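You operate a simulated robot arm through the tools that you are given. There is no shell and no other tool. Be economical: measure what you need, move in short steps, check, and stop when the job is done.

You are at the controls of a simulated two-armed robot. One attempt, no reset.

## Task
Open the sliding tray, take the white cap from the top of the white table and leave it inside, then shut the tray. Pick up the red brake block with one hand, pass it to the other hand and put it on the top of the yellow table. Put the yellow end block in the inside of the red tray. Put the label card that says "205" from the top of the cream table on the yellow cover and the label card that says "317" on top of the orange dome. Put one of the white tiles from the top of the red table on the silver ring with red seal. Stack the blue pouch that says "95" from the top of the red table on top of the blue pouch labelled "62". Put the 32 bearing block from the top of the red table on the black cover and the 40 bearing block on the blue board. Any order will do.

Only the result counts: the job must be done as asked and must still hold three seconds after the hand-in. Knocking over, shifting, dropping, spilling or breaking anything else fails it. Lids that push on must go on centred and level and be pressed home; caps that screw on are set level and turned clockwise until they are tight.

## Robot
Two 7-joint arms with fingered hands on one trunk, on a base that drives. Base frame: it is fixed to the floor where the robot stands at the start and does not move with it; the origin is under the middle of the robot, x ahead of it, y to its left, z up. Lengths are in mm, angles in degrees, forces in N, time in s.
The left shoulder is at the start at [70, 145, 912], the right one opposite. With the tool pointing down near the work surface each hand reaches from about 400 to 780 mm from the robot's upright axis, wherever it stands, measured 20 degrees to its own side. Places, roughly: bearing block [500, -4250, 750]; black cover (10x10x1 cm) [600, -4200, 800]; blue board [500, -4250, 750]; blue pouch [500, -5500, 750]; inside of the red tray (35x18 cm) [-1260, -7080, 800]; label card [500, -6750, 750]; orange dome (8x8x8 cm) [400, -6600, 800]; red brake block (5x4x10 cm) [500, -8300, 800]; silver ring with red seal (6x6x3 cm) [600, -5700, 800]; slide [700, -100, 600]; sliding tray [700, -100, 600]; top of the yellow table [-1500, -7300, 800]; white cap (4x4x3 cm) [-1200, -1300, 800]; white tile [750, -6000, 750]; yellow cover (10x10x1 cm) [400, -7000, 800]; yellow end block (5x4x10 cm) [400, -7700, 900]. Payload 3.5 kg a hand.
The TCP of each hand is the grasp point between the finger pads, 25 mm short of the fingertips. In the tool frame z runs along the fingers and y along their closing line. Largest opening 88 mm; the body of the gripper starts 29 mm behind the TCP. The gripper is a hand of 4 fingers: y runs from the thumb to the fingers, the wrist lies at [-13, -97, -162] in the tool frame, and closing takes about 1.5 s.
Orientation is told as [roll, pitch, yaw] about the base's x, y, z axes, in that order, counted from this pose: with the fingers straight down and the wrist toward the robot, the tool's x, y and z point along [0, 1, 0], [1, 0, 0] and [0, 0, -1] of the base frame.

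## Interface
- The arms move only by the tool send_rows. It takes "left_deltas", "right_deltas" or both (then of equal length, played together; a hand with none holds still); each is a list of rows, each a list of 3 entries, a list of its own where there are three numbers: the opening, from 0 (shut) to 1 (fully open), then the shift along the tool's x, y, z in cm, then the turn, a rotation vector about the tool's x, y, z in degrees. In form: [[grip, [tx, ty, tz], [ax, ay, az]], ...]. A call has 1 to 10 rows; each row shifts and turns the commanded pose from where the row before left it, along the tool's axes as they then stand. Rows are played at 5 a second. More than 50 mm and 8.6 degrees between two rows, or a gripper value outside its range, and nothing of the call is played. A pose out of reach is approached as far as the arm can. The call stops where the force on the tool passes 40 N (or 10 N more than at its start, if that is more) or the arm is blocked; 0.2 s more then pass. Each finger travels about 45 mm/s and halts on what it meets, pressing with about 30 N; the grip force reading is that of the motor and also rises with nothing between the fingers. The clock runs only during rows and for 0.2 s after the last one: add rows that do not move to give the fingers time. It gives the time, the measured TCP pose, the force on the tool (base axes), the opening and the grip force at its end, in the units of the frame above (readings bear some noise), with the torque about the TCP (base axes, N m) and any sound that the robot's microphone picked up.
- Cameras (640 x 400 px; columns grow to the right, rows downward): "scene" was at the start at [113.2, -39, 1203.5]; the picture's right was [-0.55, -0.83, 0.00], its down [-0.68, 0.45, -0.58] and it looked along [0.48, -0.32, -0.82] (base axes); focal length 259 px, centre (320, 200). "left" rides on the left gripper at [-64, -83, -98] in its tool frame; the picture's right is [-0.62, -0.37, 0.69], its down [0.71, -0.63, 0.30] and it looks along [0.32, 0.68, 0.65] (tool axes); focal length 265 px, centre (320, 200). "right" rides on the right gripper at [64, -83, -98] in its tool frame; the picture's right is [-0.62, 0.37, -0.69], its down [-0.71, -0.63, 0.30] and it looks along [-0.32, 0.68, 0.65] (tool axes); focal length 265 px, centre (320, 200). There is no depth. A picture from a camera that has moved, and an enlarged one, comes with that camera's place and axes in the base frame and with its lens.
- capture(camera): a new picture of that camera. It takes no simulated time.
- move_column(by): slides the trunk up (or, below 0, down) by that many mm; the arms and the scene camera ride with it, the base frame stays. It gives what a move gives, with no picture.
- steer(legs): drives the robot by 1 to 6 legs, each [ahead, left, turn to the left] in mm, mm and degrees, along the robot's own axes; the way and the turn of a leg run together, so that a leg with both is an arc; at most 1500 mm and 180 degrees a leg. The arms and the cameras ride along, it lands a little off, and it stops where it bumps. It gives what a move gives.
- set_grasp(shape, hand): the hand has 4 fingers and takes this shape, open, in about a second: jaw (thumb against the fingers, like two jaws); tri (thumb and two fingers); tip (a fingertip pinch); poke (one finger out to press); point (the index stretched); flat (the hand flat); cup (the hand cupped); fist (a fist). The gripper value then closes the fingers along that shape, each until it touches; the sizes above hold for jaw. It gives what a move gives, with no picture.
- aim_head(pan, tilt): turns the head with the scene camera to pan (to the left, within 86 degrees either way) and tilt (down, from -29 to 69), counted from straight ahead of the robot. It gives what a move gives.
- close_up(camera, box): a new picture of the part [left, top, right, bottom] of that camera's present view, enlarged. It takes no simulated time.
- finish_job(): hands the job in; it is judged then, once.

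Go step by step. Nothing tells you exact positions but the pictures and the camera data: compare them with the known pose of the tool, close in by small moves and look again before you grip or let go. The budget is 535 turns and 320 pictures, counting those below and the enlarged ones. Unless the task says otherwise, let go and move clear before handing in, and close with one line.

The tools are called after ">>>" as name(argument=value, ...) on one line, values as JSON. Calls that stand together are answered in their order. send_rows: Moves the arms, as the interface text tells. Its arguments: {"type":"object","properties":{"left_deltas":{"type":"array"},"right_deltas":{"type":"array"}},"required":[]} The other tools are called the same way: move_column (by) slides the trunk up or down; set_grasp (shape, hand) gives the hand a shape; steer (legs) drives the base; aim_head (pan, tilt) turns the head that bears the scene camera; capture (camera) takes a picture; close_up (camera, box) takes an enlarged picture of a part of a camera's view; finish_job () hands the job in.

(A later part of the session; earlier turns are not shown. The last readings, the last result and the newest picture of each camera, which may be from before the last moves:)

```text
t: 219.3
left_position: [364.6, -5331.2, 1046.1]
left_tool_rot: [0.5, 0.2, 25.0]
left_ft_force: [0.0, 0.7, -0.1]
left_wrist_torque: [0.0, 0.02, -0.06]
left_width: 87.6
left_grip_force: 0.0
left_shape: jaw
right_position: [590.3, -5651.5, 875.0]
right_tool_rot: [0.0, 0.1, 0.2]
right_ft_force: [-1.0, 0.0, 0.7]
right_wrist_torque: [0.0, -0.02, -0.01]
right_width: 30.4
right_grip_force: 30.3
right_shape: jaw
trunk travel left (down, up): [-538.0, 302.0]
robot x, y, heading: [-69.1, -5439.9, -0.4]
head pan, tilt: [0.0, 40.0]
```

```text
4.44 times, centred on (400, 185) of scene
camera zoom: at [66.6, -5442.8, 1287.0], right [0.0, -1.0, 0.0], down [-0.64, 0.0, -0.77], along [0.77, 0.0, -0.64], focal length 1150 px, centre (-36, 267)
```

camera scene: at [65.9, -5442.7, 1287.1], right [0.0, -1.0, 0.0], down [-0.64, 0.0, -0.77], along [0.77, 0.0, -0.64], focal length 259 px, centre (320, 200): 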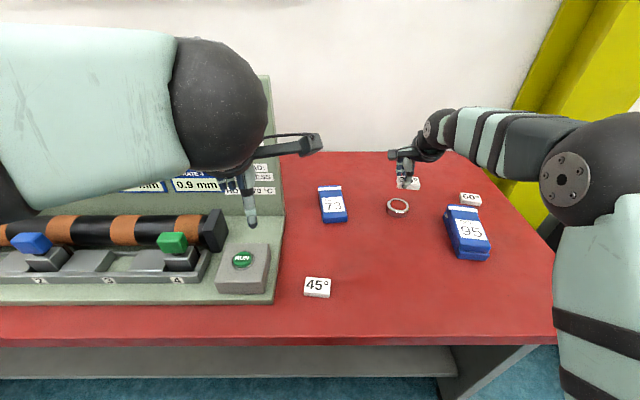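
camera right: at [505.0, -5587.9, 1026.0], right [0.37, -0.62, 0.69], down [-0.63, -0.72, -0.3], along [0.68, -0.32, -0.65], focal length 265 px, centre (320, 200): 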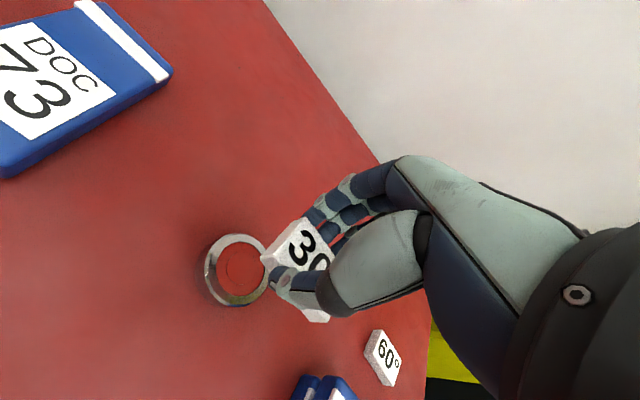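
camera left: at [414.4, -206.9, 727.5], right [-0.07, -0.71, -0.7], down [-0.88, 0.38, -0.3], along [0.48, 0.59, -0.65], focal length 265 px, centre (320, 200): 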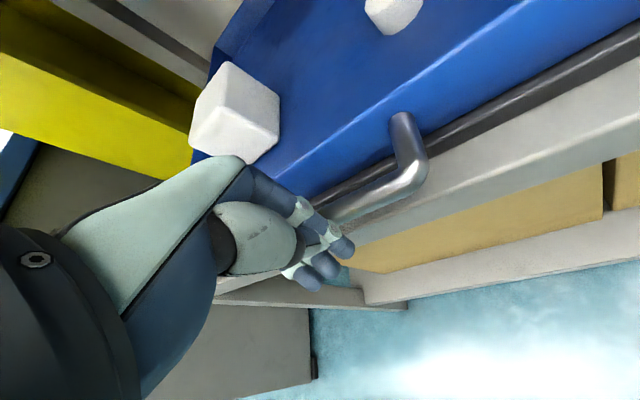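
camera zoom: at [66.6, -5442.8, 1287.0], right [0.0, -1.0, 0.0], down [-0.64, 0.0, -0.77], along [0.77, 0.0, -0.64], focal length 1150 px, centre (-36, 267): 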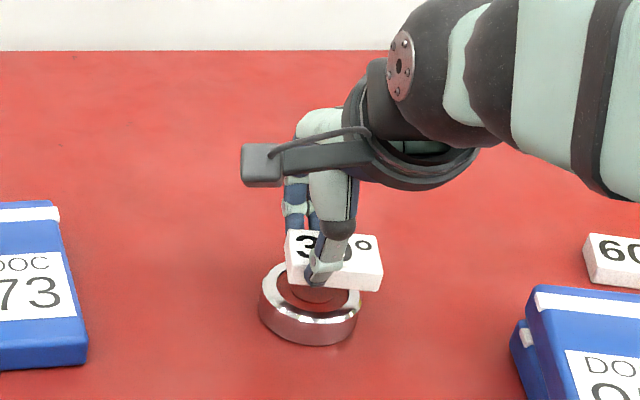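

The tile sits ~11 mm too far right of the ring's centre. Shift +11 mm in y and lower until contact.

>>> send_rows(right_deltas=[[0, [1.1, -0.1, 0], [0, 0, 0]], [0, [0, 0, 0.7], [0, 0, 0]], [0, [0, 0, 0], [0, 0, 0]]])

>>> close_up(camera="right", box=[200, 160, 400, 340])

>>> close_up(camera="scene", box=[350, 140, 450, 230])

```text
t: 220.1
left_position: [365.7, -5330.1, 1047.0]
left_tool_rot: [0.4, 0.3, 25.0]
left_ft_force: [-1.1, -0.2, -0.5]
left_wrist_torque: [0.01, 0.02, 0.0]
left_width: 87.8
left_grip_force: 0.0
left_shape: jaw
right_position: [589.5, -5638.9, 867.2]
right_tool_rot: [0.0, -0.1, 0.2]
right_ft_force: [0.2, 0.0, -0.8]
right_wrist_torque: [0.01, 0.01, -0.02]
right_width: 30.5
right_grip_force: 30.0
right_shape: jaw
trunk travel left (down, up): [-538.0, 302.0]
robot x, y, heading: [-70.2, -5444.2, -0.4]
head pan, tilt: [0.0, 40.0]
```

```text
2.22 times, centred on (300, 250) of right
camera zoom: at [505.5, -5573.5, 966.9], right [0.37, -0.62, 0.69], down [-0.63, -0.72, -0.3], along [0.68, -0.32, -0.65], focal length 590 px, centre (364, 89)
```

zoom: 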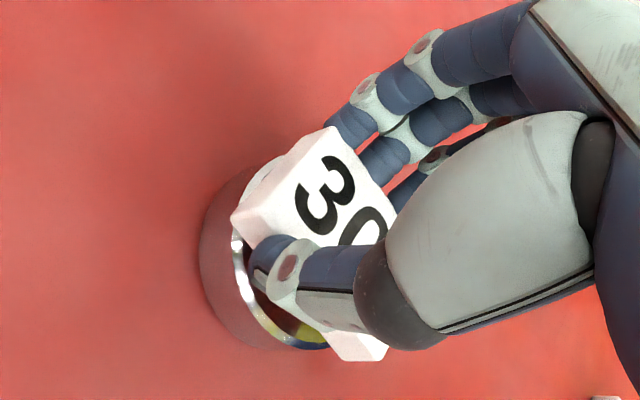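

```text
4.44 times, centred on (400, 185) of scene
camera zoom: at [66.7, -5442.7, 1287.0], right [0.0, -1.0, 0.0], down [-0.64, 0.0, -0.77], along [0.77, 0.0, -0.64], focal length 1150 px, centre (-36, 267)
```

zoom: 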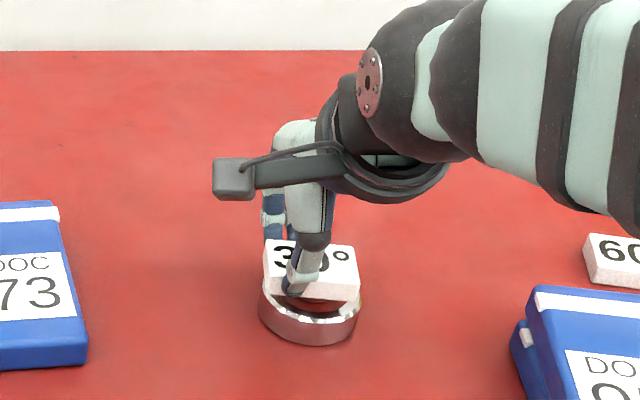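

Well centred. Lower to contact in small steps.

>>> send_rows(right_deltas=[[0, [0, 0, 0.2], [0, 0, 0]], [0, [0, 0, 0.2], [0, 0, 0]], [0, [0, 0, 0], [0, 0, 0]]])

>>> send_rows(right_deltas=[[0, [0, 0, 0.2], [0, 0, 0]], [0, [0, 0, 0], [0, 0, 0]]])

```text
t: 220.9
left_position: [366.1, -5330.3, 1046.1]
left_tool_rot: [0.5, 0.2, 25.0]
left_ft_force: [-0.2, 1.1, -0.4]
left_wrist_torque: [-0.01, 0.02, 0.01]
left_width: 87.7
left_grip_force: 0.0
left_shape: jaw
right_position: [589.8, -5637.9, 863.6]
right_tool_rot: [-0.1, 0.1, 0.3]
right_ft_force: [0.1, -0.2, -0.4]
right_wrist_torque: [-0.01, -0.01, 0.03]
right_width: 30.5
right_grip_force: 29.6
right_shape: jaw
trunk travel left (down, up): [-538.0, 302.0]
robot x, y, heading: [-74.4, -5439.1, -0.3]
head pan, tilt: [0.0, 40.0]
```

```text
t: 221.5
left_position: [366.2, -5329.5, 1047.0]
left_tool_rot: [0.5, 0.3, 25.0]
left_ft_force: [-0.4, -0.3, 0.1]
left_wrist_torque: [-0.02, 0.02, 0.02]
left_width: 87.7
left_grip_force: 0.0
left_shape: jaw
right_position: [589.2, -5638.4, 862.7]
right_tool_rot: [0.1, 0.0, 0.2]
right_ft_force: [-0.4, 0.4, -0.3]
right_wrist_torque: [-0.04, 0.01, 0.04]
right_width: 30.4
right_grip_force: 30.1
right_shape: jaw
trunk travel left (down, up): [-538.0, 302.0]
robot x, y, heading: [-71.2, -5444.2, 0.0]
head pan, tilt: [0.0, 40.0]
```

>>> send_rows(right_deltas=[[0, [0, 0, 0.2], [0, 0, 0]], [0, [0, 0, 0], [0, 0, 0]]])

>>> send_rows(right_deltas=[[0, [0, 0, 0.2], [0, 0, 0]], [0, [0, 0, 0], [0, 0, 0]]])

>>> close_up(camera="scene", box=[350, 140, 450, 230])

```text
t: 222.1
left_position: [366.1, -5329.4, 1047.4]
left_tool_rot: [0.4, 0.3, 25.0]
left_ft_force: [-0.3, 1.3, -0.1]
left_wrist_torque: [0.0, -0.03, 0.03]
left_width: 87.6
left_grip_force: 0.1
left_shape: jaw
right_position: [589.8, -5638.1, 858.4]
right_tool_rot: [0.0, 0.0, 0.1]
right_ft_force: [0.4, 0.0, -0.9]
right_wrist_torque: [0.0, 0.01, 0.01]
right_width: 30.5
right_grip_force: 30.0
right_shape: jaw
trunk travel left (down, up): [-538.0, 302.0]
robot x, y, heading: [-71.9, -5443.5, -0.1]
head pan, tilt: [0.0, 40.0]
```

```text
t: 222.7
left_position: [365.8, -5328.4, 1046.1]
left_tool_rot: [0.5, 0.2, 25.0]
left_ft_force: [-0.7, -0.2, -0.1]
left_wrist_torque: [-0.02, -0.01, 0.02]
left_width: 87.8
left_grip_force: 0.1
left_shape: jaw
right_position: [589.7, -5637.9, 857.9]
right_tool_rot: [0.1, 0.0, 0.1]
right_ft_force: [0.2, 0.3, -0.9]
right_wrist_torque: [-0.01, -0.01, 0.0]
right_width: 30.4
right_grip_force: 29.7
right_shape: jaw
trunk travel left (down, up): [-538.0, 302.0]
robot x, y, heading: [-70.9, -5444.8, -0.1]
head pan, tilt: [0.0, 40.0]
```

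```text
4.44 times, centred on (400, 185) of scene
camera zoom: at [66.7, -5442.8, 1287.0], right [0.0, -1.0, 0.0], down [-0.64, 0.0, -0.77], along [0.77, 0.0, -0.64], focal length 1150 px, centre (-36, 267)
```

zoom: 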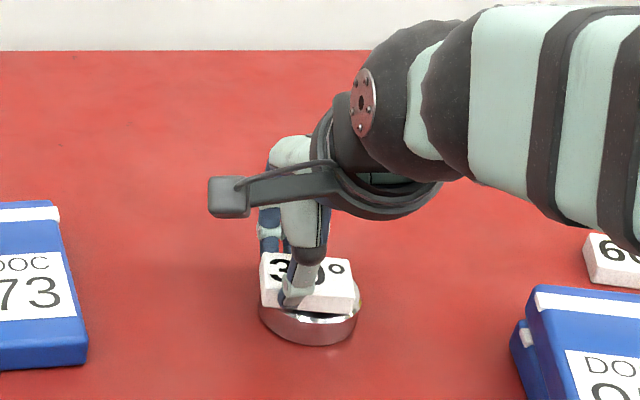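

>>> send_rows(right_deltas=[[0, [-0.1, 0, 0.2], [0, 0, 0]], [0, [0, 0, 0.2], [0, 0, 0]], [0, [0, 0, 0], [0, 0, 0]]])

>>> send_rows(right_deltas=[[0, [0, 0, 0.2], [0, 0, 0]], [0, [0, 0, 0], [0, 0, 0]]])

>>> close_up(camera="right", box=[200, 160, 400, 340])

```text
t: 223.5
left_position: [365.0, -5330.1, 1046.4]
left_tool_rot: [0.5, 0.3, 25.0]
left_ft_force: [-1.2, -0.3, 0.1]
left_wrist_torque: [-0.03, 0.03, -0.01]
left_width: 87.7
left_grip_force: 0.1
left_shape: jaw
right_position: [590.4, -5640.7, 853.0]
right_tool_rot: [0.1, 0.0, 0.3]
right_ft_force: [0.3, 0.6, 0.3]
right_wrist_torque: [0.02, -0.01, -0.02]
right_width: 30.6
right_grip_force: 29.9
right_shape: jaw
trunk travel left (down, up): [-538.0, 302.0]
robot x, y, heading: [-70.1, -5443.8, 0.1]
head pan, tilt: [0.0, 40.0]
```

```text
t: 224.1
left_position: [364.8, -5327.9, 1046.4]
left_tool_rot: [0.5, 0.2, 25.0]
left_ft_force: [-0.4, -0.1, -0.1]
left_wrist_torque: [0.01, 0.0, -0.05]
left_width: 87.6
left_grip_force: 0.1
left_shape: jaw
right_position: [589.4, -5640.3, 852.2]
right_tool_rot: [-0.1, -0.2, 0.2]
right_ft_force: [1.5, 0.8, 5.6]
right_wrist_torque: [0.0, -0.06, 0.04]
right_width: 30.6
right_grip_force: 29.7
right_shape: jaw
trunk travel left (down, up): [-538.0, 302.0]
robot x, y, heading: [-72.2, -5445.7, -0.4]
head pan, tilt: [0.0, 40.0]
```

```text
2.22 times, centred on (300, 250) of right
camera zoom: at [505.3, -5574.6, 951.8], right [0.37, -0.62, 0.69], down [-0.63, -0.72, -0.31], along [0.69, -0.32, -0.65], focal length 590 px, centre (364, 89)
```

zoom: 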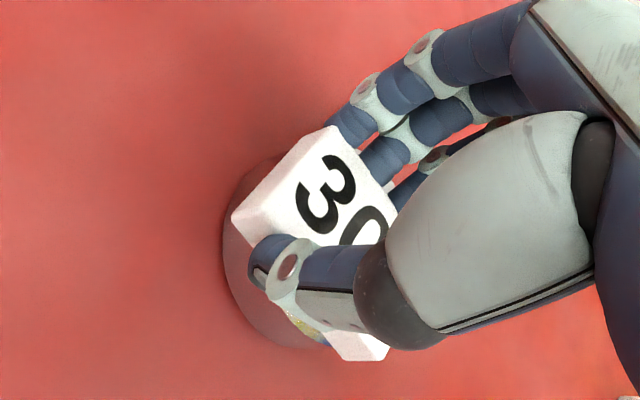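

Contact (5.6 N). Open and lift away.

>>> send_rows(right_deltas=[[0.45, [0, 0, 0], [0, 0, 0]], [0.65, [0, 0, 0], [0, 0, 0]], [0.65, [0, 0, 0], [0, 0, 0]], [0.65, [0, 0, -1], [0, 0, 0]], [0.65, [0, 0, -3], [0, 0, 0]], [0.65, [0, 0, -4], [0, 0, 0]], [0.8, [0, 0, 0], [0, 0, 0]]])

>>> capture(camera="right")

>>> close_up(camera="scene", box=[350, 140, 450, 230])

```text
t: 225.7
left_position: [366.6, -5330.9, 1046.3]
left_tool_rot: [0.7, 0.2, 25.0]
left_ft_force: [-0.4, 0.0, 0.5]
left_wrist_torque: [0.01, 0.01, 0.0]
left_width: 87.7
left_grip_force: 0.0
left_shape: jaw
right_position: [591.3, -5638.6, 932.0]
right_tool_rot: [0.0, 0.1, 0.1]
right_ft_force: [-0.1, 0.6, 0.4]
right_wrist_torque: [-0.03, 0.04, -0.01]
right_width: 70.2
right_grip_force: 0.1
right_shape: jaw
trunk travel left (down, up): [-538.0, 302.0]
robot x, y, heading: [-70.4, -5444.5, -0.1]
head pan, tilt: [0.0, 40.0]
```

```text
176 pictures are left
camera right: at [507.1, -5573.7, 1031.0], right [0.37, -0.62, 0.69], down [-0.63, -0.72, -0.3], along [0.68, -0.32, -0.65], focal length 265 px, centre (320, 200)
```

right: 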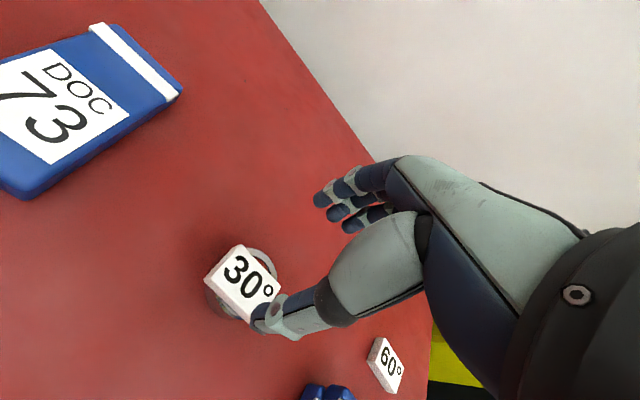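

```text
4.44 times, centred on (400, 185) of scene
camera zoom: at [67.4, -5443.0, 1286.9], right [0.0, -1.0, 0.0], down [-0.64, 0.0, -0.77], along [0.77, 0.0, -0.64], focal length 1150 px, centre (-36, 267)
```

zoom: 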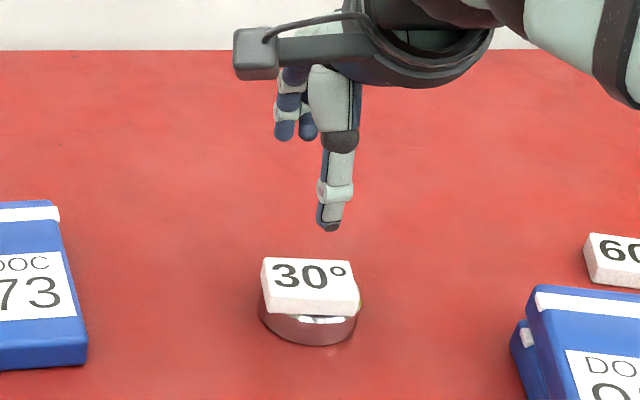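

The tile rests on the ring. On to the cream table: back off, raise, strafe to y ≈ -6600.

>>> move_column(by=150)

>>> steer(legs=[[-350, 0, 0], [0, -1150, 0]])

>>> capture(camera="scene")

```text
t: 227.5
left_position: [365.6, -5328.5, 1197.0]
left_tool_rot: [0.5, 0.2, 25.0]
left_ft_force: [-0.1, -0.8, 0.4]
left_wrist_torque: [0.0, -0.01, 0.02]
left_width: 87.5
left_grip_force: 0.0
left_shape: jaw
right_position: [591.0, -5639.0, 1081.9]
right_tool_rot: [0.0, 0.0, 0.2]
right_ft_force: [-0.9, 0.3, 1.1]
right_wrist_torque: [-0.01, 0.0, 0.05]
right_width: 69.8
right_grip_force: 0.0
right_shape: jaw
trunk travel left (down, up): [-688.0, 152.0]
robot x, y, heading: [-71.3, -5442.5, -0.1]
head pan, tilt: [0.0, 40.0]
```

```text
t: 235.3
left_position: [8.5, -6491.1, 1196.9]
left_tool_rot: [0.4, 0.2, 25.2]
left_ft_force: [-0.4, -0.6, 0.0]
left_wrist_torque: [-0.01, 0.01, 0.02]
left_width: 87.6
left_grip_force: 0.1
left_shape: jaw
right_position: [235.8, -6800.1, 1082.4]
right_tool_rot: [-0.1, -0.1, 0.4]
right_ft_force: [0.2, 0.3, 0.0]
right_wrist_torque: [0.02, 0.02, -0.02]
right_width: 69.8
right_grip_force: 0.0
right_shape: jaw
trunk travel left (down, up): [-688.0, 152.0]
robot x, y, heading: [-427.7, -6607.4, -0.1]
head pan, tilt: [0.0, 40.0]
```

```text
174 pictures are left
camera scene: at [-289.1, -6604.9, 1437.0], right [0.0, -1.0, 0.0], down [-0.64, 0.0, -0.77], along [0.77, 0.0, -0.64], focal length 259 px, centre (320, 200)
```

scene: 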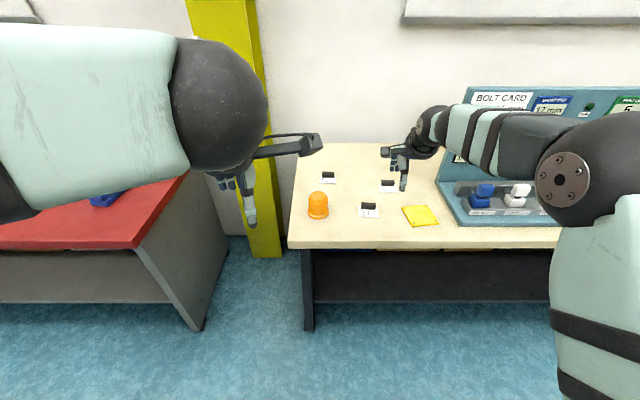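

>>> close_up(camera="scene", box=[290, 150, 450, 250])

>>> capture(camera="right")

```text
4.00 times, centred on (370, 200) of scene
camera zoom: at [-289.1, -6604.9, 1437.0], right [0.0, -1.0, 0.0], down [-0.64, 0.0, -0.77], along [0.77, 0.0, -0.64], focal length 1036 px, centre (120, 200)
```

zoom: 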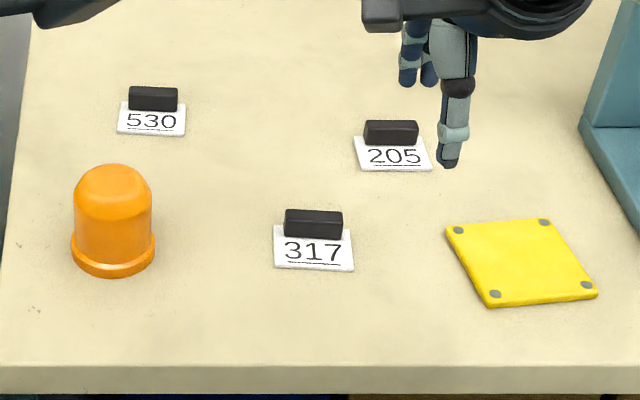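

```text
172 pictures are left
camera right: at [151.2, -6734.0, 1181.1], right [0.37, -0.62, 0.69], down [-0.62, -0.72, -0.3], along [0.69, -0.32, -0.65], focal length 265 px, centre (320, 200)
```

right: 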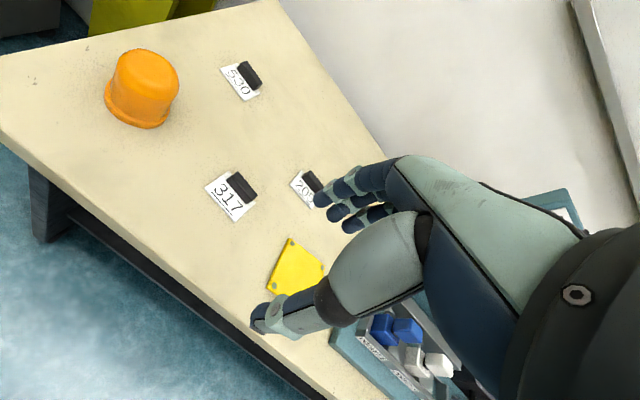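

Cards 205 and 317 have black grips; the orange dome is at left and yellow cover at right. I drive closer with the right hand over card 317.

>>> steer(legs=[[290, 20, 0]])

>>> send_rows(right_deltas=[[0.8, [0, -4, 3], [0, 0, 0]], [0.8, [0, -4, 3], [0, 0, 0]], [0.8, [0, -2.5, 3], [0, 0, 0]], [0.8, [0, 0, 0], [0, 0, 0]]])

>>> capture(camera="right")

>>> capture(camera="scene")

```text
t: 237.3
left_position: [306.4, -6470.0, 1197.3]
left_tool_rot: [0.6, 0.1, 25.2]
left_ft_force: [0.6, -0.8, 0.1]
left_wrist_torque: [0.02, 0.02, 0.02]
left_width: 87.9
left_grip_force: 0.2
left_shape: jaw
right_position: [532.3, -6778.5, 1082.6]
right_tool_rot: [0.0, -0.1, 0.4]
right_ft_force: [-0.3, 0.0, 0.5]
right_wrist_torque: [-0.01, 0.01, 0.0]
right_width: 70.0
right_grip_force: 0.0
right_shape: jaw
trunk travel left (down, up): [-688.0, 152.0]
robot x, y, heading: [-125.1, -6586.8, -0.3]
head pan, tilt: [0.0, 40.0]
```

```text
t: 238.3
left_position: [307.1, -6470.4, 1197.3]
left_tool_rot: [0.6, 0.2, 25.2]
left_ft_force: [-0.8, -0.2, -0.2]
left_wrist_torque: [0.0, -0.01, -0.02]
left_width: 87.7
left_grip_force: 0.1
left_shape: jaw
right_position: [427.7, -6779.3, 991.4]
right_tool_rot: [-0.1, 0.0, 0.5]
right_ft_force: [0.6, 0.5, -0.5]
right_wrist_torque: [-0.03, 0.03, 0.01]
right_width: 70.0
right_grip_force: 0.1
right_shape: jaw
trunk travel left (down, up): [-688.0, 152.0]
robot x, y, heading: [-129.9, -6585.8, 0.2]
head pan, tilt: [0.0, 40.0]
```

```text
171 pictures are left
camera right: at [343.7, -6714.4, 1090.4], right [0.37, -0.62, 0.69], down [-0.62, -0.72, -0.3], along [0.69, -0.32, -0.65], focal length 265 px, centre (320, 200)
```

right: 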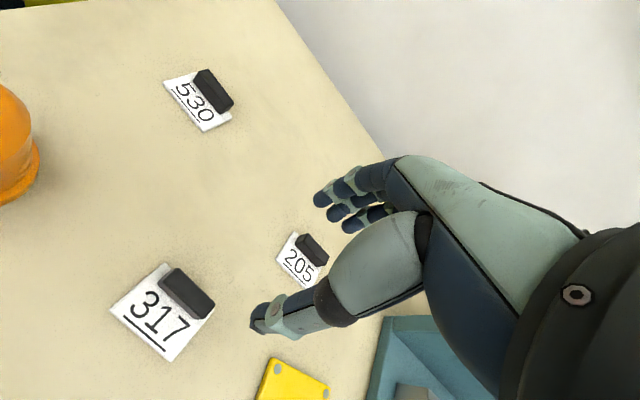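

```text
170 pictures are left
camera scene: at [8.5, -6585.0, 1437.0], right [0.0, -1.0, 0.0], down [-0.64, 0.0, -0.77], along [0.77, 0.0, -0.64], focal length 259 px, centre (320, 200)
```

scene: 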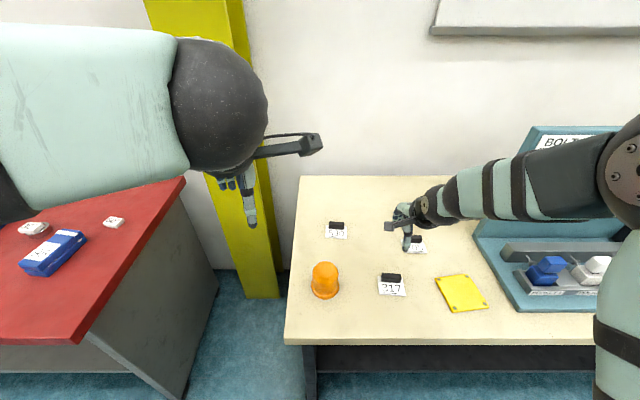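

Card 317's grip is at about (418, -6781). I lower the trunk and hand.

>>> move_column(by=-100)

>>> send_rows(right_deltas=[[0.7, [-0.2, -1, 1.5], [0, 0, 0]], [0.7, [0, 0, 0], [0, 0, 0]]])

>>> capture(camera="right")

>>> close_up(camera="scene", box=[290, 180, 490, 310])

```text
t: 239.6
left_position: [307.7, -6471.1, 1097.2]
left_tool_rot: [0.5, 0.2, 25.1]
left_ft_force: [-0.6, -0.5, 0.3]
left_wrist_torque: [-0.02, -0.02, 0.03]
left_width: 87.7
left_grip_force: 0.0
left_shape: jaw
right_position: [428.9, -6779.8, 891.3]
right_tool_rot: [-0.1, -0.1, 0.4]
right_ft_force: [0.2, 0.3, 0.6]
right_wrist_torque: [0.01, 0.01, -0.01]
right_width: 70.2
right_grip_force: 0.1
right_shape: jaw
trunk travel left (down, up): [-588.0, 252.0]
robot x, y, heading: [-129.1, -6589.0, 0.2]
head pan, tilt: [0.0, 40.0]
```

```text
t: 240.2
left_position: [307.5, -6470.7, 1096.5]
left_tool_rot: [0.5, 0.3, 25.1]
left_ft_force: [-0.2, 0.1, 0.1]
left_wrist_torque: [0.02, 0.0, 0.0]
left_width: 87.4
left_grip_force: 0.0
left_shape: jaw
right_position: [420.0, -6782.2, 876.8]
right_tool_rot: [-0.1, 0.0, 0.6]
right_ft_force: [0.5, 0.4, -0.2]
right_wrist_torque: [-0.01, 0.01, 0.01]
right_width: 61.9
right_grip_force: 0.2
right_shape: jaw
trunk travel left (down, up): [-588.0, 252.0]
robot x, y, heading: [-130.4, -6583.8, -0.1]
head pan, tilt: [0.0, 40.0]
```

```text
169 pictures are left
camera right: at [334.4, -6717.1, 974.9], right [0.37, -0.62, 0.69], down [-0.62, -0.72, -0.3], along [0.69, -0.32, -0.65], focal length 265 px, centre (320, 200)
```

right: 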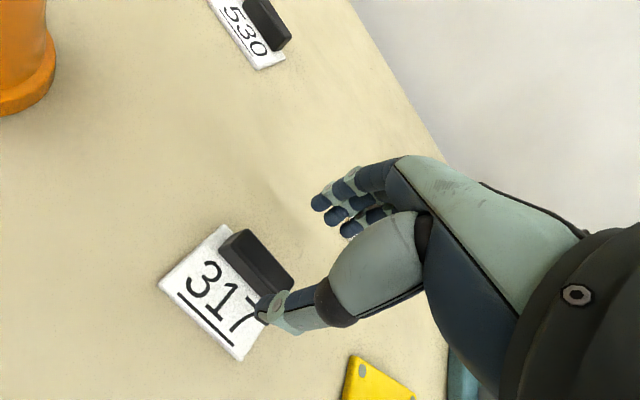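

```text
3.08 times, centred on (390, 245) of scene
camera zoom: at [8.9, -6584.9, 1337.0], right [0.0, -1.0, 0.0], down [-0.64, 0.0, -0.77], along [0.77, 0.0, -0.64], focal length 796 px, centre (105, 62)
```

zoom: 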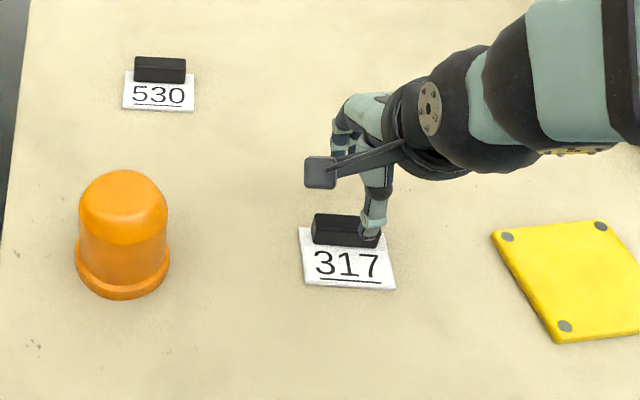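

Almost aligned; shift 6 mm in y and descend to ~831.

>>> send_rows(right_deltas=[[0.6, [0.6, -0.2, 2], [0, 0, 0]], [0.6, [0, 0, 1.5], [0, 0, 0]], [0.6, [0, 0, 1], [0, 0, 0]], [0.6, [0, 0, 0], [0, 0, 0]]])

>>> close_up(camera="right", box=[200, 160, 400, 340])

>>> close_up(camera="scene", box=[350, 210, 450, 290])

```text
t: 241.2
left_position: [307.7, -6472.0, 1096.3]
left_tool_rot: [0.4, 0.1, 25.2]
left_ft_force: [-0.2, 0.0, 0.0]
left_wrist_torque: [0.02, 0.02, 0.02]
left_width: 87.7
left_grip_force: 0.1
left_shape: jaw
right_position: [417.1, -6777.3, 830.8]
right_tool_rot: [0.0, -0.1, 0.5]
right_ft_force: [-0.5, -0.4, 2.4]
right_wrist_torque: [0.02, 0.08, 0.01]
right_width: 53.3
right_grip_force: 0.1
right_shape: jaw
trunk travel left (down, up): [-588.0, 252.0]
robot x, y, heading: [-127.9, -6590.4, 0.1]
head pan, tilt: [0.0, 40.0]
```

```text
2.22 times, centred on (300, 250) of right
camera zoom: at [332.5, -6711.2, 929.5], right [0.37, -0.62, 0.69], down [-0.62, -0.72, -0.3], along [0.69, -0.32, -0.65], focal length 590 px, centre (364, 89)
```

zoom: 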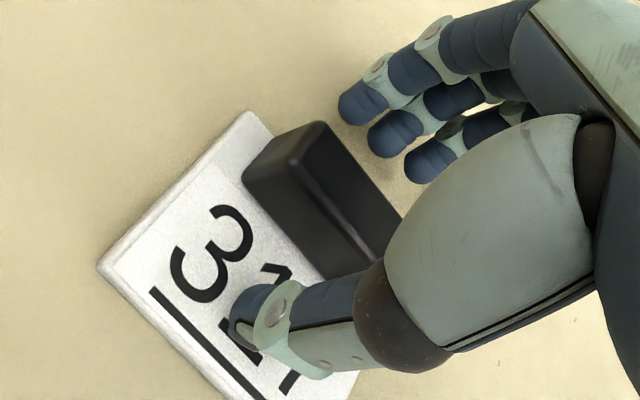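

```text
5.00 times, centred on (400, 250) of scene
camera zoom: at [8.9, -6585.0, 1337.0], right [0.0, -1.0, 0.0], down [-0.64, 0.0, -0.77], along [0.77, 0.0, -0.64], focal length 1294 px, centre (-80, -50)
```

zoom: 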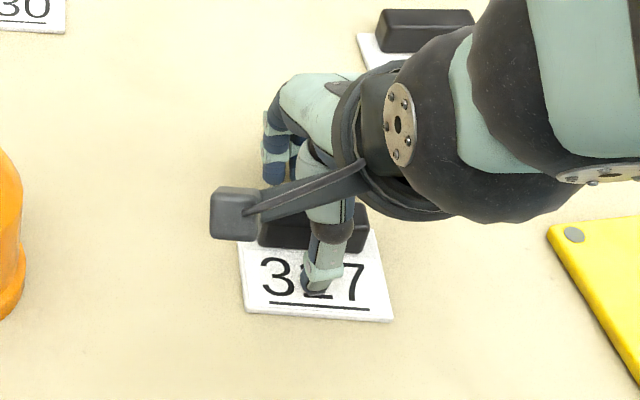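

The thumb just touches the card. Rise 2 mm, close on the grip and lift.

>>> send_rows(right_deltas=[[0.6, [0, 0.1, -0.25], [0, 0, 0]], [0.4, [0, 0, 0], [0, 0, 0]], [0, [0, 0, 0], [0, 0, 0]], [0, [0, 0, 0], [0, 0, 0]], [0, [0, 0, 0], [0, 0, 0]], [0, [0, 0, 0], [0, 0, 0]]])

>>> send_rows(right_deltas=[[0, [0, 0, -0.5], [0, 0, 0]], [0, [0, 0, -2], [0, 0, 0]], [0, [0, 0, -4], [0, 0, 0]], [0, [0, 0, -4], [0, 0, 0]], [0, [0, 0, 0], [0, 0, 0]]])

>>> capture(camera="right")

>>> capture(camera="scene")

```text
t: 242.6
left_position: [307.7, -6470.6, 1097.1]
left_tool_rot: [0.5, 0.2, 25.2]
left_ft_force: [-0.3, -0.3, 0.3]
left_wrist_torque: [0.04, -0.03, 0.01]
left_width: 87.7
left_grip_force: 0.0
left_shape: jaw
right_position: [418.5, -6776.5, 832.6]
right_tool_rot: [0.0, -0.1, 0.5]
right_ft_force: [0.3, -0.4, -0.1]
right_wrist_torque: [0.0, 0.03, 0.01]
right_width: 12.3
right_grip_force: 30.0
right_shape: jaw
trunk travel left (down, up): [-588.0, 252.0]
robot x, y, heading: [-128.3, -6587.5, 0.1]
head pan, tilt: [0.0, 40.0]
```

```text
t: 243.8
left_position: [308.4, -6472.2, 1096.7]
left_tool_rot: [0.7, 0.2, 25.1]
left_ft_force: [0.3, -0.8, -0.6]
left_wrist_torque: [0.0, 0.0, -0.02]
left_width: 87.7
left_grip_force: 0.0
left_shape: jaw
right_position: [416.8, -6775.0, 935.7]
right_tool_rot: [0.0, 0.1, 0.4]
right_ft_force: [-0.1, 0.2, 0.0]
right_wrist_torque: [0.03, 0.04, -0.01]
right_width: 12.4
right_grip_force: 29.6
right_shape: jaw
trunk travel left (down, up): [-588.0, 252.0]
robot x, y, heading: [-131.1, -6584.6, 0.1]
head pan, tilt: [0.0, 40.0]
```

```text
165 pictures are left
camera right: at [333.0, -6709.2, 1035.9], right [0.37, -0.62, 0.69], down [-0.62, -0.72, -0.3], along [0.69, -0.32, -0.65], focal length 265 px, centre (320, 200)
```

right: 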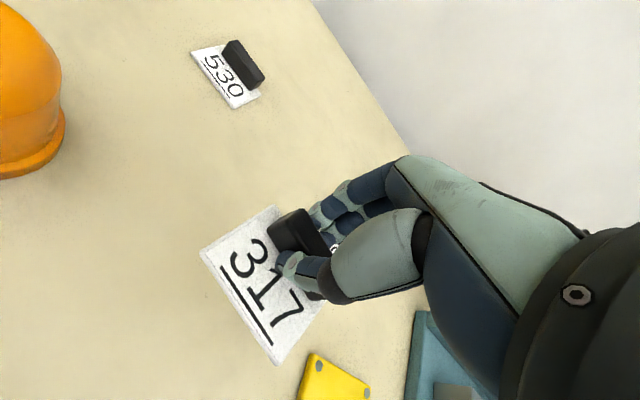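

```text
164 pictures are left
camera scene: at [9.9, -6585.3, 1336.9], right [0.0, -1.0, 0.0], down [-0.64, 0.0, -0.77], along [0.77, 0.0, -0.64], focal length 259 px, centre (320, 200)
```

scene: 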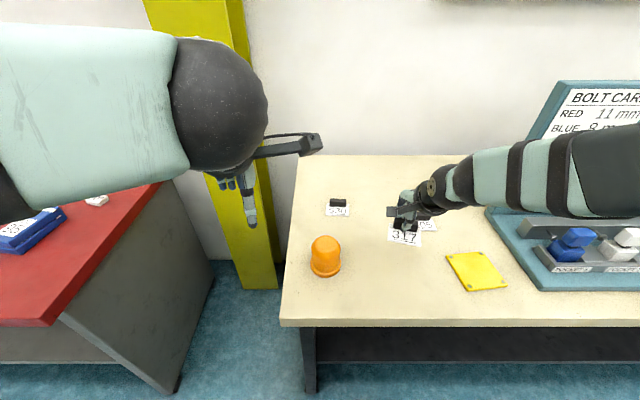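

Card 317 is held. The dome is centred at about (402, -6600), top near z 880. I raise a bit and strafe left to bring the card over it.

>>> send_rows(right_deltas=[[0, [0, 0, -3.5], [0, 0, 0]], [0, [0, 0, 0], [0, 0, 0]]])

>>> steer(legs=[[0, 172, 0]])

>>> capture(camera="right")

>>> close_up(camera="scene", box=[320, 160, 480, 280])

```text
t: 244.4
left_position: [308.0, -6470.7, 1096.2]
left_tool_rot: [0.5, 0.1, 25.3]
left_ft_force: [1.1, -0.2, 0.1]
left_wrist_torque: [0.01, 0.03, 0.01]
left_width: 87.6
left_grip_force: 0.0
left_shape: jaw
right_position: [418.1, -6773.5, 970.7]
right_tool_rot: [0.1, 0.1, 0.6]
right_ft_force: [0.2, -1.5, -0.4]
right_wrist_torque: [0.02, -0.02, 0.0]
right_width: 12.5
right_grip_force: 29.8
right_shape: jaw
trunk travel left (down, up): [-588.0, 252.0]
robot x, y, heading: [-129.3, -6586.6, 0.1]
head pan, tilt: [0.0, 40.0]
```

```text
t: 245.9
left_position: [307.6, -6297.0, 1097.8]
left_tool_rot: [0.7, 0.1, 25.2]
left_ft_force: [0.5, -0.4, 0.1]
left_wrist_torque: [0.02, -0.03, -0.01]
left_width: 87.4
left_grip_force: 0.1
left_shape: jaw
right_position: [416.4, -6599.7, 971.3]
right_tool_rot: [0.0, 0.0, 0.3]
right_ft_force: [-0.3, -0.6, -0.3]
right_wrist_torque: [-0.01, 0.0, 0.0]
right_width: 12.5
right_grip_force: 30.2
right_shape: jaw
trunk travel left (down, up): [-588.0, 252.0]
robot x, y, heading: [-129.8, -6408.7, -0.0]
head pan, tilt: [0.0, 40.0]
```

```text
163 pictures are left
camera right: at [332.7, -6535.1, 1070.4], right [0.37, -0.62, 0.69], down [-0.63, -0.72, -0.3], along [0.69, -0.32, -0.65], focal length 265 px, centre (320, 200)
```

right: 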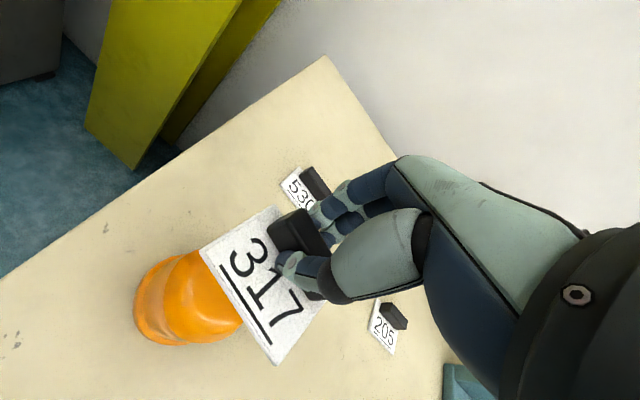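

```text
3.33 times, centred on (400, 220) of scene
camera zoom: at [9.1, -6411.0, 1337.0], right [0.0, -1.0, 0.0], down [-0.64, 0.0, -0.77], along [0.77, 0.0, -0.64], focal length 863 px, centre (53, 133)
```

zoom: 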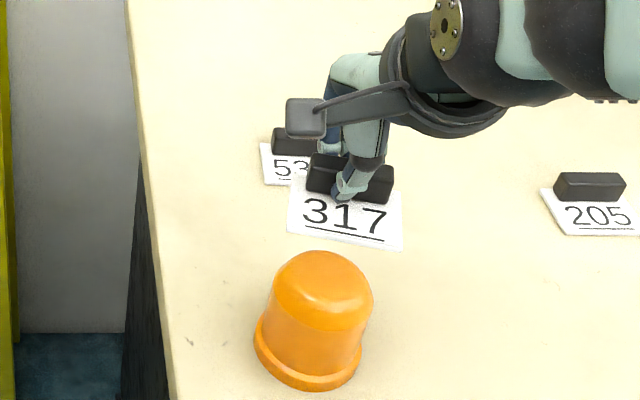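

Relative to the dome in the same view, the card's centre of mass must move about (-15, +4) mm. I shift and lower to just above the dome.

>>> send_rows(right_deltas=[[0, [0.4, -1.5, 1.5], [0, 0, 0]], [0, [0, 0, 2], [0, 0, 0]], [0, [0, 0, 0.7], [0, 0, 0]], [0, [0, 0, 0], [0, 0, 0]]])

>>> capture(camera="right")

>>> close_up(camera="scene", box=[340, 180, 460, 280])

```text
t: 246.9
left_position: [307.1, -6295.9, 1096.6]
left_tool_rot: [0.5, 0.0, 25.2]
left_ft_force: [1.0, -0.4, -0.3]
left_wrist_torque: [0.02, 0.01, -0.04]
left_width: 87.7
left_grip_force: 0.1
left_shape: jaw
right_position: [402.1, -6595.2, 927.9]
right_tool_rot: [0.0, 0.1, 0.4]
right_ft_force: [-0.2, 0.0, -0.4]
right_wrist_torque: [0.0, 0.0, -0.02]
right_width: 12.4
right_grip_force: 29.7
right_shape: jaw
trunk travel left (down, up): [-588.0, 252.0]
robot x, y, heading: [-129.5, -6413.2, 0.1]
head pan, tilt: [0.0, 40.0]
```

```text
161 pictures are left
camera right: at [317.6, -6531.0, 1028.1], right [0.37, -0.62, 0.69], down [-0.63, -0.72, -0.3], along [0.69, -0.32, -0.65], focal length 265 px, centre (320, 200)
```

right: 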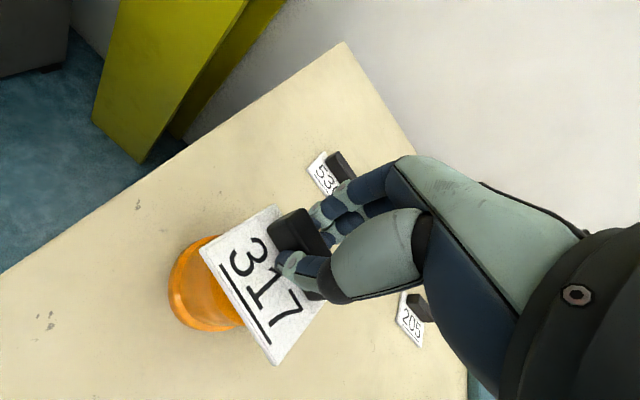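

```text
4.00 times, centred on (400, 230) of scene
camera zoom: at [8.9, -6410.7, 1337.0], right [0.0, -1.0, 0.0], down [-0.64, 0.0, -0.77], along [0.77, 0.0, -0.64], focal length 1036 px, centre (0, 80)
```

zoom: 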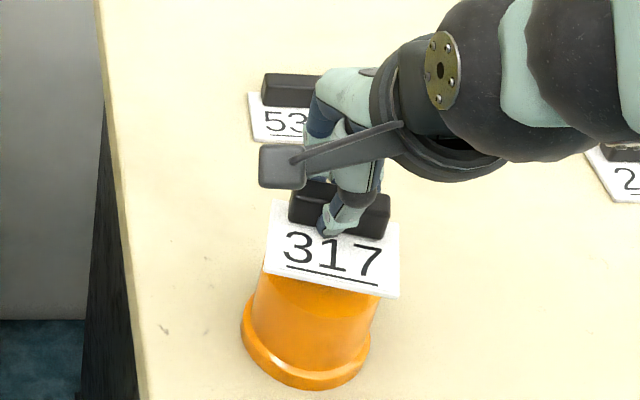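

The card's centre of mass is within a few mm of the dome's axis. Lower slowly to contact.

>>> send_rows(right_deltas=[[0, [0, -0.2, 0.4], [0, 0, 0]], [0, [0, 0, 0.3], [0, 0, 0]], [0, [0, 0, 0], [0, 0, 0]]])

>>> close_up(camera="scene", box=[340, 180, 460, 280])

```text
t: 247.7
left_position: [308.9, -6296.8, 1097.2]
left_tool_rot: [0.4, 0.2, 25.2]
left_ft_force: [0.8, 0.0, 0.6]
left_wrist_torque: [0.01, 0.02, 0.02]
left_width: 87.8
left_grip_force: 0.0
left_shape: jaw
right_position: [399.8, -6596.9, 923.3]
right_tool_rot: [0.0, 0.0, 0.4]
right_ft_force: [-0.4, 0.3, 0.0]
right_wrist_torque: [-0.04, 0.0, 0.0]
right_width: 12.6
right_grip_force: 30.4
right_shape: jaw
trunk travel left (down, up): [-588.0, 252.0]
robot x, y, heading: [-130.0, -6411.7, -0.0]
head pan, tilt: [0.0, 40.0]
```

```text
4.00 times, centred on (400, 230) of scene
camera zoom: at [9.1, -6410.4, 1337.0], right [0.0, -1.0, 0.0], down [-0.64, 0.0, -0.77], along [0.77, 0.0, -0.64], focal length 1036 px, centre (0, 80)
```

zoom: 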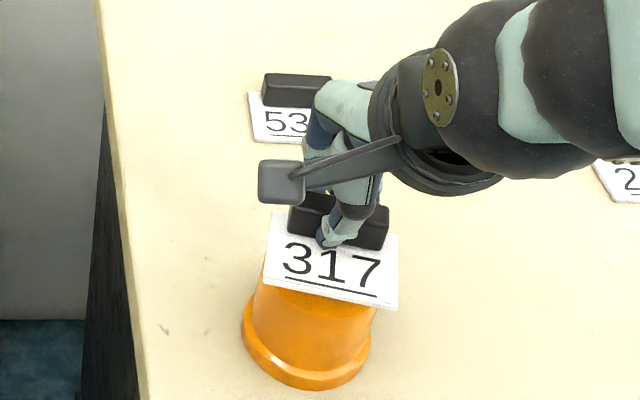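

Shift the card 6 mm left and 3 mm nearer, then continue to contact.

>>> send_rows(right_deltas=[[0, [0.6, -0.3, 0], [0, 0, 0]], [0, [0, 0, 0.3], [0, 0, 0]], [0, [0, 0, 0], [0, 0, 0]]])

>>> send_rows(right_deltas=[[0, [0, 0, 0.2], [0, 0, 0]], [0, [0, 0, 0], [0, 0, 0]]])

>>> send_rows(right_deltas=[[0, [0, 0, 0.2], [0, 0, 0]], [0, [0, 0, 0], [0, 0, 0]]])

```text
t: 248.5
left_position: [307.1, -6296.8, 1097.7]
left_tool_rot: [0.5, 0.1, 25.2]
left_ft_force: [0.0, -0.4, 0.2]
left_wrist_torque: [-0.02, 0.0, 0.0]
left_width: 87.7
left_grip_force: 0.1
left_shape: jaw
right_position: [396.6, -6591.1, 918.9]
right_tool_rot: [0.0, 0.1, 0.5]
right_ft_force: [0.5, -0.8, -0.5]
right_wrist_torque: [-0.03, 0.0, 0.01]
right_width: 12.2
right_grip_force: 29.8
right_shape: jaw
trunk travel left (down, up): [-588.0, 252.0]
robot x, y, heading: [-130.5, -6408.1, 0.1]
head pan, tilt: [0.0, 40.0]
```

```text
t: 249.1
left_position: [307.8, -6296.6, 1095.8]
left_tool_rot: [0.5, 0.2, 25.3]
left_ft_force: [-0.1, 0.2, -0.4]
left_wrist_torque: [0.01, 0.01, -0.03]
left_width: 87.6
left_grip_force: 0.1
left_shape: jaw
right_position: [396.8, -6590.1, 916.6]
right_tool_rot: [0.1, 0.0, 0.4]
right_ft_force: [0.4, 0.0, -0.5]
right_wrist_torque: [0.02, -0.01, 0.01]
right_width: 12.3
right_grip_force: 30.0
right_shape: jaw
trunk travel left (down, up): [-588.0, 252.0]
robot x, y, heading: [-129.1, -6412.1, 0.1]
head pan, tilt: [0.0, 40.0]
```

```text
t: 249.7
left_position: [307.7, -6296.1, 1096.9]
left_tool_rot: [0.4, 0.2, 25.1]
left_ft_force: [0.1, 0.4, 0.0]
left_wrist_torque: [0.0, 0.0, -0.01]
left_width: 87.7
left_grip_force: 0.0
left_shape: jaw
right_position: [396.2, -6589.4, 915.1]
right_tool_rot: [0.0, 0.0, 0.4]
right_ft_force: [-0.3, -0.3, -2.2]
right_wrist_torque: [-0.01, -0.02, -0.02]
right_width: 12.5
right_grip_force: 30.4
right_shape: jaw
trunk travel left (down, up): [-588.0, 252.0]
robot x, y, heading: [-128.9, -6409.9, -0.2]
head pan, tilt: [0.0, 40.0]
```

>>> send_rows(right_deltas=[[0, [0, 0, 0.2], [0, 0, 0]], [0, [0, 0, 0], [0, 0, 0]]])

>>> send_rows(right_deltas=[[0, [0, 0, 0.2], [0, 0, 0]], [0, [0, 0, 0], [0, 0, 0]]])

>>> close_up(camera="scene", box=[340, 180, 460, 280])

>>> close_up(camera="right", box=[140, 160, 380, 380])

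```text
t: 250.3
left_position: [307.9, -6296.9, 1096.5]
left_tool_rot: [0.4, 0.2, 25.2]
left_ft_force: [-0.1, 0.6, -0.5]
left_wrist_torque: [-0.02, -0.01, -0.02]
left_width: 87.5
left_grip_force: 0.0
left_shape: jaw
right_position: [395.7, -6589.6, 913.3]
right_tool_rot: [-0.1, 0.1, 0.3]
right_ft_force: [0.1, -0.4, -0.2]
right_wrist_torque: [-0.01, -0.02, -0.01]
right_width: 12.3
right_grip_force: 29.7
right_shape: jaw
trunk travel left (down, up): [-588.0, 252.0]
robot x, y, heading: [-132.5, -6414.6, 0.0]
head pan, tilt: [0.0, 40.0]
```

```text
t: 250.9
left_position: [306.5, -6296.7, 1096.9]
left_tool_rot: [0.5, 0.1, 25.2]
left_ft_force: [0.3, 0.0, 0.5]
left_wrist_torque: [0.02, -0.02, 0.0]
left_width: 87.8
left_grip_force: 0.1
left_shape: jaw
right_position: [396.3, -6590.0, 911.1]
right_tool_rot: [0.0, -0.2, 0.4]
right_ft_force: [-0.9, -0.7, 3.0]
right_wrist_torque: [0.01, -0.01, 0.0]
right_width: 12.6
right_grip_force: 30.0
right_shape: jaw
trunk travel left (down, up): [-588.0, 252.0]
robot x, y, heading: [-131.1, -6410.1, -0.2]
head pan, tilt: [0.0, 40.0]
```

```text
4.00 times, centred on (400, 230) of scene
camera zoom: at [8.6, -6410.3, 1337.1], right [0.0, -1.0, 0.0], down [-0.64, 0.0, -0.77], along [0.77, 0.0, -0.64], focal length 1036 px, centre (0, 80)
```

zoom: 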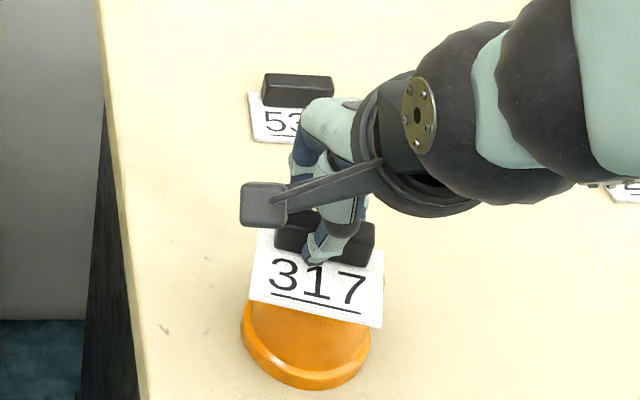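

```text
1.82 times, centred on (260, 270) of right
camera zoom: at [312.1, -6524.8, 1011.3], right [0.37, -0.62, 0.69], down [-0.62, -0.72, -0.3], along [0.69, -0.32, -0.65], focal length 483 px, centre (429, 73)
```

zoom: 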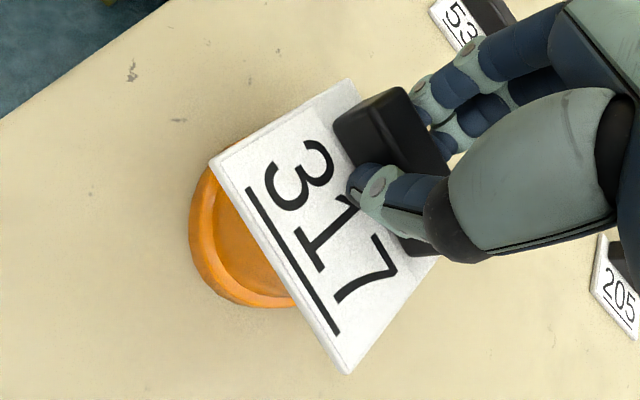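

The card touches the dome top and is well centred. Release gently and rise.

>>> send_rows(right_deltas=[[0.2, [0, 0, 0], [0, 0, 0]], [0.35, [0, 0, 0], [0, 0, 0]], [0.5, [0, 0, 0], [0, 0, 0]], [0.5, [0, 0, 0], [0, 0, 0]], [0.5, [0, 0, -1], [0, 0, 0]], [0.5, [0, 0, -3], [0, 0, 0]], [0.5, [0, 0, -4], [0, 0, 0]], [0.6, [0, 0, 0], [0, 0, 0]]])

>>> close_up(camera="scene", box=[340, 180, 460, 280])

>>> capture(camera="right")

```text
t: 252.7
left_position: [307.2, -6296.1, 1096.3]
left_tool_rot: [0.6, 0.2, 25.2]
left_ft_force: [0.7, 0.0, -0.7]
left_wrist_torque: [0.0, 0.03, 0.01]
left_width: 87.6
left_grip_force: 0.0
left_shape: jaw
right_position: [396.6, -6588.8, 992.6]
right_tool_rot: [-0.1, 0.0, 0.4]
right_ft_force: [-0.4, -0.5, 0.9]
right_wrist_torque: [0.0, -0.01, 0.01]
right_width: 52.6
right_grip_force: 0.0
right_shape: jaw
trunk travel left (down, up): [-588.0, 252.0]
robot x, y, heading: [-128.7, -6414.8, 0.1]
head pan, tilt: [0.0, 40.0]
```

```text
4.00 times, centred on (400, 230) of scene
camera zoom: at [9.8, -6410.5, 1336.9], right [0.0, -1.0, 0.0], down [-0.64, 0.0, -0.77], along [0.77, 0.0, -0.64], focal length 1036 px, centre (0, 80)
```

zoom: 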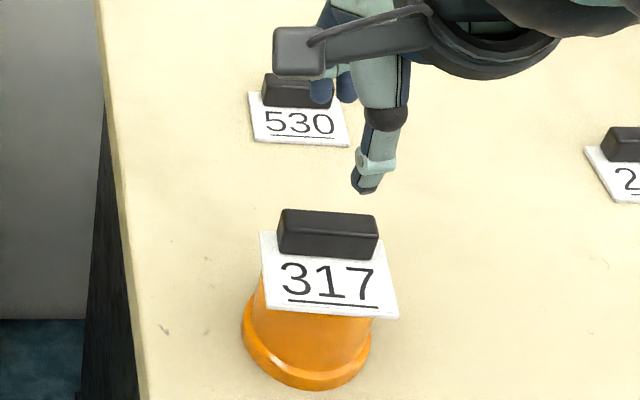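

```text
155 pictures are left
camera right: at [312.6, -6524.5, 1091.2], right [0.37, -0.62, 0.69], down [-0.63, -0.72, -0.3], along [0.69, -0.32, -0.65], focal length 265 px, centre (320, 200)
```

right: 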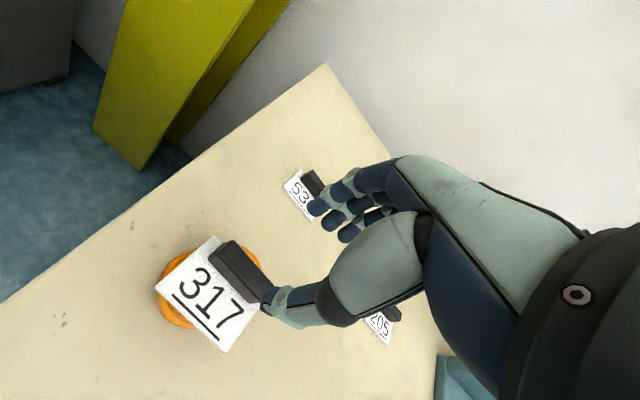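

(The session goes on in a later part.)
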